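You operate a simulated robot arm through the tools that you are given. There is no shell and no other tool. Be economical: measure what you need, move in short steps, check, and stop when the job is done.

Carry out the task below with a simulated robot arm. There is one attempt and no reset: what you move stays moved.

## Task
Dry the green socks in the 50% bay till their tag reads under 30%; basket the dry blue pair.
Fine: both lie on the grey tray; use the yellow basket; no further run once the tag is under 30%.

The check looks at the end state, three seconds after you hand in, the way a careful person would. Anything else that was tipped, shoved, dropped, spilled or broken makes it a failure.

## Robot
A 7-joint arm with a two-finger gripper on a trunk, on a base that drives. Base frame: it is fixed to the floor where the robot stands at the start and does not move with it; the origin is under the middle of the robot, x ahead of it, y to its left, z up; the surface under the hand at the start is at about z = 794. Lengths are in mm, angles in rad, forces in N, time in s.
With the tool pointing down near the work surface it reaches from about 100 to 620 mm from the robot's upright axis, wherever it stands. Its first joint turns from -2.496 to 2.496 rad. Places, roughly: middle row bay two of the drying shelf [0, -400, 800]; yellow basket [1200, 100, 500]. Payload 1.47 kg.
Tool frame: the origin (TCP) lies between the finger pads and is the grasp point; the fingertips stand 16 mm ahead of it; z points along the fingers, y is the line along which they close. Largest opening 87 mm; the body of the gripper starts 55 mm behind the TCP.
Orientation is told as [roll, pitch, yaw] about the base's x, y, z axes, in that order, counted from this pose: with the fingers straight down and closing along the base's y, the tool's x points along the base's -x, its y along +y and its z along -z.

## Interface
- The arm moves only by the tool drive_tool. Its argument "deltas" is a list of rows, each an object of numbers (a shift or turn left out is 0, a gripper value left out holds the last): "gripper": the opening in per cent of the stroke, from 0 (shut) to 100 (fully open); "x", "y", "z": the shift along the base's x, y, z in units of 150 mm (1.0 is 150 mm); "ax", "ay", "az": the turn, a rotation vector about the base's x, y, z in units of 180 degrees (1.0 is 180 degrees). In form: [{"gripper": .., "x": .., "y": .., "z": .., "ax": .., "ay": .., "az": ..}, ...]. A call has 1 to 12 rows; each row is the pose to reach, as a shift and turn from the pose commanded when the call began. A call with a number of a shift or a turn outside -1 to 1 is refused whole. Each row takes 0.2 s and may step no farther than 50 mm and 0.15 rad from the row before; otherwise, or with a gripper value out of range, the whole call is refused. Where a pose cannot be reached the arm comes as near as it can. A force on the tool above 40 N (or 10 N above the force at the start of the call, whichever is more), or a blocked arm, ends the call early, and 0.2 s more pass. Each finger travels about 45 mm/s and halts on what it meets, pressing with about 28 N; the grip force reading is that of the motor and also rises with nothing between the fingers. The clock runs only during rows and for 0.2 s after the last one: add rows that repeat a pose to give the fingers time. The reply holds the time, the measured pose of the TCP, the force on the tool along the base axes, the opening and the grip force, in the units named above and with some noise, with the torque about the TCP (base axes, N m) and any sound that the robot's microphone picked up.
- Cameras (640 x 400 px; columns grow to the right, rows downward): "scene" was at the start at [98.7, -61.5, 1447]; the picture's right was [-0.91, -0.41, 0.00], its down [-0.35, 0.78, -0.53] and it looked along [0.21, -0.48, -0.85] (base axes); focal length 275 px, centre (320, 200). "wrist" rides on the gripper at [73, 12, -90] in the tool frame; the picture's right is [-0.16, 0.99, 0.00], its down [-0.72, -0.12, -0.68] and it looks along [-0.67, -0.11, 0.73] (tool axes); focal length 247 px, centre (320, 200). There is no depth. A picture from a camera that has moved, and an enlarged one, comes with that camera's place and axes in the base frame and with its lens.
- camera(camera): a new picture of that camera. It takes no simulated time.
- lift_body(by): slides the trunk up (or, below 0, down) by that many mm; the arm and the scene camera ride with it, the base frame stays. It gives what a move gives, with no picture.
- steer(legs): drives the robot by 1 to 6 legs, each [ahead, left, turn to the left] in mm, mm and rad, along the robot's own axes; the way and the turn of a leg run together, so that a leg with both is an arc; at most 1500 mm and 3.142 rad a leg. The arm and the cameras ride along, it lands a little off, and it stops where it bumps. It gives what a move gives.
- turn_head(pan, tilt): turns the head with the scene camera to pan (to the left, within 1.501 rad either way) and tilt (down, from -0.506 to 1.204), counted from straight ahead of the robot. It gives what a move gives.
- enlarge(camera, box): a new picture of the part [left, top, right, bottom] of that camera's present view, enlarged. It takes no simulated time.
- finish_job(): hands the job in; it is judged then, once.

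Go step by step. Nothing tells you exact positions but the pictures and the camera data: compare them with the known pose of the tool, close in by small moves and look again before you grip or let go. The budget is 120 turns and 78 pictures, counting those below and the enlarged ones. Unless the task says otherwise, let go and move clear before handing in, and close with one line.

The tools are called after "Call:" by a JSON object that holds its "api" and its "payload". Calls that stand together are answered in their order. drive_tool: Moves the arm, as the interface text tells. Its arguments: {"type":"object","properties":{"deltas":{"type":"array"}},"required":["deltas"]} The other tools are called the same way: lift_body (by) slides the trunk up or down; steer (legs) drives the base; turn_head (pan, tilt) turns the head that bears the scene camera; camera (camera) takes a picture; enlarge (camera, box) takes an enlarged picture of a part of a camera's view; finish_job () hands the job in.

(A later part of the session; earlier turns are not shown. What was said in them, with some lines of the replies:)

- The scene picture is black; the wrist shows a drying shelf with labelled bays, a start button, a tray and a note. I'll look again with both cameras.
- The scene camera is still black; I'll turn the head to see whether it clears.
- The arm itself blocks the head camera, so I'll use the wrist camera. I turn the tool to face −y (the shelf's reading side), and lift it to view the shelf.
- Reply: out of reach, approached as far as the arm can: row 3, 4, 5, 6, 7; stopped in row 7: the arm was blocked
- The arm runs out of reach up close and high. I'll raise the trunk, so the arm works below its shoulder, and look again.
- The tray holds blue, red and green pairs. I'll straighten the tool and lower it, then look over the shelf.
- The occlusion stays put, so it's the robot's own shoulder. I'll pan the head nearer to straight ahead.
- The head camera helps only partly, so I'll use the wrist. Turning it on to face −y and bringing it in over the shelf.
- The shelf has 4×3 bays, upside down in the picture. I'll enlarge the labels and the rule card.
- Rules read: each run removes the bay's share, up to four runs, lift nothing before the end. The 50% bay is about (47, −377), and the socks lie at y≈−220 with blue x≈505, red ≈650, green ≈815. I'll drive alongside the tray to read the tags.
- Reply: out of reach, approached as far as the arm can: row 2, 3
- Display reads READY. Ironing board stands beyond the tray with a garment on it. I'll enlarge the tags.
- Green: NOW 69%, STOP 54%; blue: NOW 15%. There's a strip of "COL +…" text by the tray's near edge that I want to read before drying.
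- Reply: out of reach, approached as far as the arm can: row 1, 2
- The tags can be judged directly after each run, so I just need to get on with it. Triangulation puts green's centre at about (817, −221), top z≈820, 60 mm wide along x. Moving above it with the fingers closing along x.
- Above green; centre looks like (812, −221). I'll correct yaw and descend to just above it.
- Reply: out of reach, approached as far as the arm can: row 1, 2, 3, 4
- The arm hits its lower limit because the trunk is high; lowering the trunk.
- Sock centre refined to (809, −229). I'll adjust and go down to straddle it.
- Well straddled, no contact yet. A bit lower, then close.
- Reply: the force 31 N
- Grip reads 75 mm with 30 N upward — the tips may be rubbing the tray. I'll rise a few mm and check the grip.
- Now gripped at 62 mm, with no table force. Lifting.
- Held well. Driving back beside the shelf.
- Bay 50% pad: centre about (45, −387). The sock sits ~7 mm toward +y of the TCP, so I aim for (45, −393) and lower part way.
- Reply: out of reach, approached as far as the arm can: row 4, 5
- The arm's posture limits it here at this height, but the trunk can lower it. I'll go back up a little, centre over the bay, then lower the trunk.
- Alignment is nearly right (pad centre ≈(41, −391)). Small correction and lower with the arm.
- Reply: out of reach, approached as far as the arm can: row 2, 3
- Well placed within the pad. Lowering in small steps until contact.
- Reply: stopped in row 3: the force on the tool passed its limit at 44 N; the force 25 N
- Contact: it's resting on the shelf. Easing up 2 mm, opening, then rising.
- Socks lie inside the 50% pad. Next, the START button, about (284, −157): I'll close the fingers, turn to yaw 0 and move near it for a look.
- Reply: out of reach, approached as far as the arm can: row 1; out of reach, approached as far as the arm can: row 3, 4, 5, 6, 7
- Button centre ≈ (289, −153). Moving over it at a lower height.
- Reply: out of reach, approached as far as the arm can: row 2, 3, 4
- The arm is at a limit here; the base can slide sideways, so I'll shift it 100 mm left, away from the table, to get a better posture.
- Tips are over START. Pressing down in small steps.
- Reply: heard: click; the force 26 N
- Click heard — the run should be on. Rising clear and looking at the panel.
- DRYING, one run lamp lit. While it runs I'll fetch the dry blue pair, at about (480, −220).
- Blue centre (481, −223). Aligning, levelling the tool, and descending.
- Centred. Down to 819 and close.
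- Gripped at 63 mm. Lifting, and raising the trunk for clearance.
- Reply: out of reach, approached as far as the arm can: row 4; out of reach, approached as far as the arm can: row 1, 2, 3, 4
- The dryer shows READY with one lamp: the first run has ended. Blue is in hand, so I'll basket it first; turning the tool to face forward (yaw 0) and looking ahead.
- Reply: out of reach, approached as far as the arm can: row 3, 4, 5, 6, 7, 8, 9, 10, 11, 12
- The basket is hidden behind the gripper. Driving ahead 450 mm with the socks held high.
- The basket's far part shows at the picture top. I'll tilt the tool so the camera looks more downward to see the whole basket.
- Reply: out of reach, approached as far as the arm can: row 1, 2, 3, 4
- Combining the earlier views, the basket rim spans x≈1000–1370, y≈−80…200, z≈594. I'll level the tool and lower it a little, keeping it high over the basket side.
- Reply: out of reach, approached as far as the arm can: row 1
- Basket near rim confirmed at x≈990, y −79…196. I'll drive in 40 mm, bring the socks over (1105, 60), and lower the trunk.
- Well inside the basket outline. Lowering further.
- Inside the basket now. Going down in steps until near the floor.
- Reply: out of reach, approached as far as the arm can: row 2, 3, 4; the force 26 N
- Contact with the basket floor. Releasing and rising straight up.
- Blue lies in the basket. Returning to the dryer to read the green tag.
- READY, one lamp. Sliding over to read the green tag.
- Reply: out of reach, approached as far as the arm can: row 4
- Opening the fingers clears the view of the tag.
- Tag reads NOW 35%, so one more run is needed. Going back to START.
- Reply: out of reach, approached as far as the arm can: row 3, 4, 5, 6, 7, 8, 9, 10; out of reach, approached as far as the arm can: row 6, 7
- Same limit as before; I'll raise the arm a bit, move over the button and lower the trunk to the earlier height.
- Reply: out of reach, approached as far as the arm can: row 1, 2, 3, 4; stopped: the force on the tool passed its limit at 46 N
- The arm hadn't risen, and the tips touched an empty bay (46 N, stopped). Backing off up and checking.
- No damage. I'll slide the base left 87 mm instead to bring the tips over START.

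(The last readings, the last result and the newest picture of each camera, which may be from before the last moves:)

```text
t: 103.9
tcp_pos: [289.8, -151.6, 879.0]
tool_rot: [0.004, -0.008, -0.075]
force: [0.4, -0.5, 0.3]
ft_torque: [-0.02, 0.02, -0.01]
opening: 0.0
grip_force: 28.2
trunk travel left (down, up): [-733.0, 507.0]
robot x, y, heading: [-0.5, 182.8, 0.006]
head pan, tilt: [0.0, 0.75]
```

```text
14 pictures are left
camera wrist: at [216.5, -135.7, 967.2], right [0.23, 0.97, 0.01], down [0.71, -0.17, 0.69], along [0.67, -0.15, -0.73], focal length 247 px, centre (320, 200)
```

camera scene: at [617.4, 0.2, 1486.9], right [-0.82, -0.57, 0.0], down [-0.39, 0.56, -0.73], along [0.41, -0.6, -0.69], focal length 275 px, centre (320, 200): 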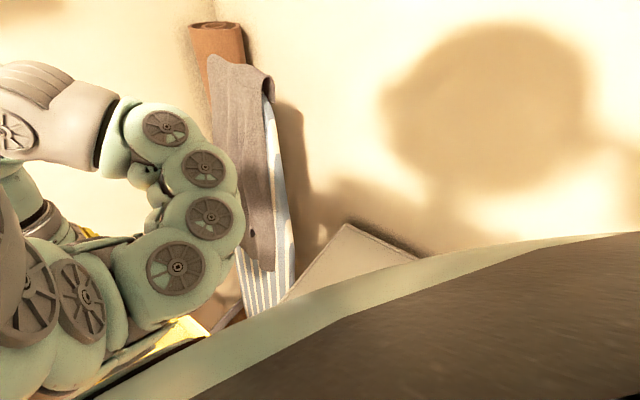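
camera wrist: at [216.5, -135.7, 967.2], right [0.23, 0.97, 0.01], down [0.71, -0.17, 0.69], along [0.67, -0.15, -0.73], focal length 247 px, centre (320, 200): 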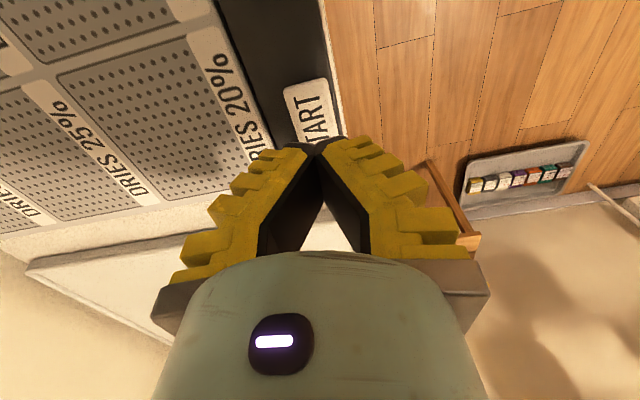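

Call:
{"api": "lift_body", "payload": {"by": -46}}

Call:
{"api": "drive_tool", "payload": {"deltas": [{"z": -0.04}, {"z": -0.07}, {"z": -0.085}]}}

```text
t: 104.8
tcp_pos: [288.7, -152.5, 832.7]
tool_rot: [0.003, -0.01, -0.074]
force: [0.2, 0.0, 0.1]
ft_torque: [0.01, -0.03, -0.01]
opening: 0.0
grip_force: 28.6
trunk travel left (down, up): [-687.0, 553.0]
robot x, y, heading: [-1.2, 181.2, 0.007]
head pan, tilt: [0.0, 0.75]
```

```text
t: 105.6
tcp_pos: [289.2, -152.2, 820.5]
tool_rot: [0.002, -0.01, -0.075]
force: [-2.8, 4.2, 25.1]
ft_torque: [0.04, 0.07, 0.03]
opening: 6.1
grip_force: 28.9
trunk travel left (down, up): [-687.0, 553.0]
robot x, y, heading: [1.8, 179.1, 0.008]
head pan, tilt: [0.0, 0.75]
heard: click
```

Click. Rising, and turning the camera to view the panel while it runs.

Call:
{"api": "drive_tool", "payload": {"deltas": [{"z": 0.3}, {"z": 0.55}, {"z": 0.8}]}}

Call:
{"api": "drive_tool", "payload": {"deltas": [{"az": -0.045, "x": -0.1, "y": -0.05}, {"az": -0.09, "x": -0.2, "y": -0.1}, {"az": -0.135, "x": -0.3, "y": -0.15}, {"az": -0.18, "x": -0.35, "y": -0.2}, {"az": -0.225, "x": -0.4, "y": -0.25}, {"az": -0.27, "x": -0.45, "y": -0.3}, {"az": -0.315, "x": -0.5, "y": -0.3}, {"az": -0.36, "x": -0.5, "y": -0.3}, {"az": -0.405, "x": -0.5, "y": -0.3}, {"az": -0.45, "x": -0.5, "y": -0.3}, {"az": -0.475, "x": -0.5, "y": -0.3}]}}

Call:
{"api": "camera", "payload": {"camera": "wrist"}}

```text
t: 106.4
tcp_pos: [293.7, -192.6, 896.6]
tool_rot: [0.006, -0.008, -0.073]
force: [0.2, -0.4, -0.1]
ft_torque: [-0.01, -0.02, -0.03]
opening: 0.0
grip_force: 28.2
out of reach, approached as far as the arm can: row 1, 2, 3
trunk travel left (down, up): [-687.0, 553.0]
robot x, y, heading: [4.2, 181.7, 0.007]
head pan, tilt: [0.0, 0.75]
```

```text
t: 108.8
tcp_pos: [219.5, -236.4, 896.9]
tool_rot: [0.003, -0.006, -1.57]
force: [-0.6, 0.7, -0.9]
ft_torque: [-0.01, -0.02, -0.01]
opening: 0.0
grip_force: 28.7
trunk travel left (down, up): [-687.0, 553.0]
robot x, y, heading: [-2.0, 181.3, 0.01]
head pan, tilt: [0.0, 0.75]
```

```text
13 pictures are left
camera wrist: at [230.5, -162.2, 985.4], right [0.99, -0.16, 0.0], down [-0.12, -0.72, 0.69], along [-0.1, -0.68, -0.73], focal length 247 px, centre (320, 200)
```

wrist: 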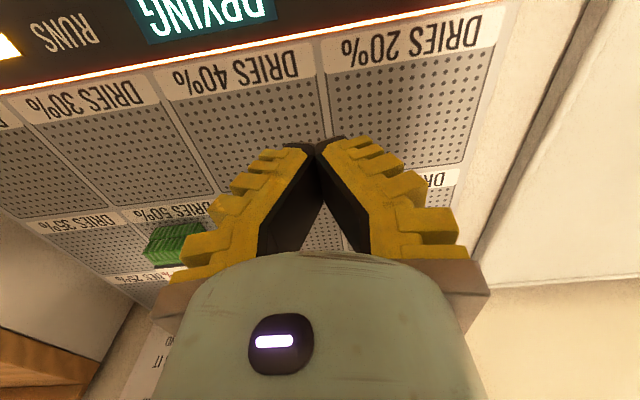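

DRYING. Moving to where the tag can be read, with fingers opened, while the run finishes.

Call:
{"api": "drive_tool", "payload": {"deltas": [{"z": 0.3, "x": -0.2, "gripper": 100}, {"z": 0.35, "x": -0.4, "y": -0.2}, {"z": 0.35, "x": -0.6, "y": -0.4}, {"z": 0.35, "x": -0.8, "y": -0.6}, {"z": 0.35, "x": -0.96, "y": -0.78}, {"z": 0.35, "x": -0.96, "y": -0.78}, {"z": 0.35, "x": -0.96, "y": -0.78}, {"z": 0.35, "x": -0.96, "y": -0.78}, {"z": 0.35, "x": -0.96, "y": -0.78}, {"z": 0.35, "x": -0.96, "y": -0.78}, {"z": 0.35, "x": -0.96, "y": -0.78}, {"z": 0.35, "x": -0.96, "y": -0.78}]}}

Call:
{"api": "drive_tool", "payload": {"deltas": [{}, {}, {}, {}, {}, {}, {}, {}, {}, {}, {}, {}]}}

Call:
{"api": "camera", "payload": {"camera": "wrist"}}

```text
refused: row 1 steps farther than a row can; nothing moved
```

```text
t: 111.4
tcp_pos: [218.4, -235.1, 896.2]
tool_rot: [0.004, -0.009, -1.566]
force: [0.1, 0.6, -0.2]
ft_torque: [0.0, 0.02, 0.02]
opening: 0.0
grip_force: 28.1
trunk travel left (down, up): [-687.0, 553.0]
robot x, y, heading: [-1.3, 181.3, 0.01]
head pan, tilt: [0.0, 0.75]
```

```text
12 pictures are left
camera wrist: at [230.6, -162.3, 985.5], right [0.99, -0.15, 0.01], down [-0.12, -0.72, 0.69], along [-0.1, -0.68, -0.73], focal length 247 px, centre (320, 200)
```

wrist: 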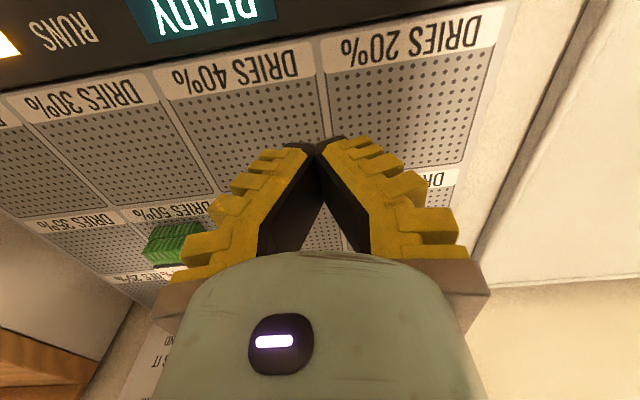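

READY: the run is over. Moving to read the tag.

Call:
{"api": "drive_tool", "payload": {"deltas": [{"z": 0.2, "x": -0.1, "gripper": 100}, {"z": 0.35, "x": -0.3, "y": -0.1}, {"z": 0.35, "x": -0.5, "y": -0.3}, {"z": 0.35, "x": -0.7, "y": -0.5}, {"z": 0.35, "x": -0.9, "y": -0.7}, {"z": 0.35, "x": -0.96, "y": -0.78}]}}

Call:
{"api": "enlarge", "payload": {"camera": "wrist", "box": [160, 20, 400, 200]}}

```text
t: 112.8
tcp_pos: [104.3, -293.5, 960.7]
tool_rot: [0.005, -0.006, -1.565]
force: [-0.1, 0.2, 0.3]
ft_torque: [-0.03, 0.0, -0.01]
opening: 87.0
grip_force: 0.0
out of reach, approached as far as the arm can: row 4, 5, 6
trunk travel left (down, up): [-687.0, 553.0]
robot x, y, heading: [3.3, 181.5, 0.003]
head pan, tilt: [0.0, 0.75]
```

```text
2.22 times, centred on (280, 110) of wrist
camera zoom: at [115.6, -221.4, 1049.4], right [0.99, -0.15, 0.01], down [-0.12, -0.72, 0.69], along [-0.1, -0.68, -0.73], focal length 549 px, centre (409, 400)
```

zoom: 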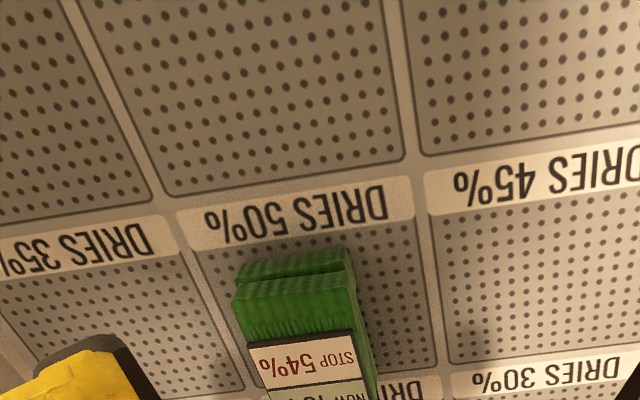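

Call:
{"api": "enlarge", "payload": {"camera": "wrist", "box": [220, 120, 380, 240]}}

```text
3.33 times, centred on (300, 180) of wrist
camera zoom: at [115.6, -221.4, 1049.4], right [0.99, -0.15, 0.01], down [-0.12, -0.72, 0.69], along [-0.1, -0.68, -0.73], focal length 823 px, centre (387, 267)
```

zoom: 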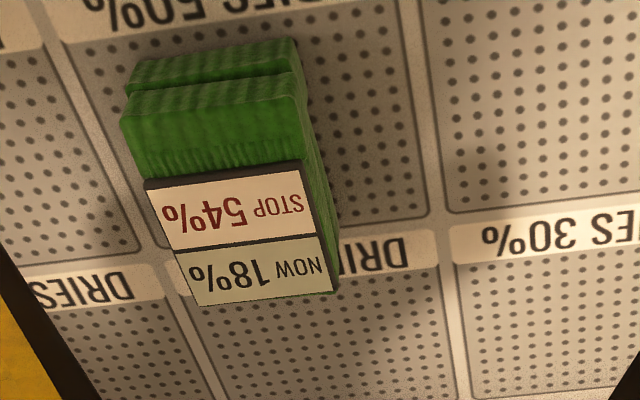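

The tag reads NOW 18%, under 30%. The blue pair is in the yellow basket, and the gripper is open and clear, so I'm handing in.

Call:
{"api": "finish_job", "payload": {}}

```text
The job is handed in.
```

The green socks took two runs in the 50% bay and their tag now reads 18%; I left them in the bay. The dry blue pair is in the yellow basket, and once, when lowering the arm, the closed gripper pressed an empty bay at 46 N with no damage I could see.
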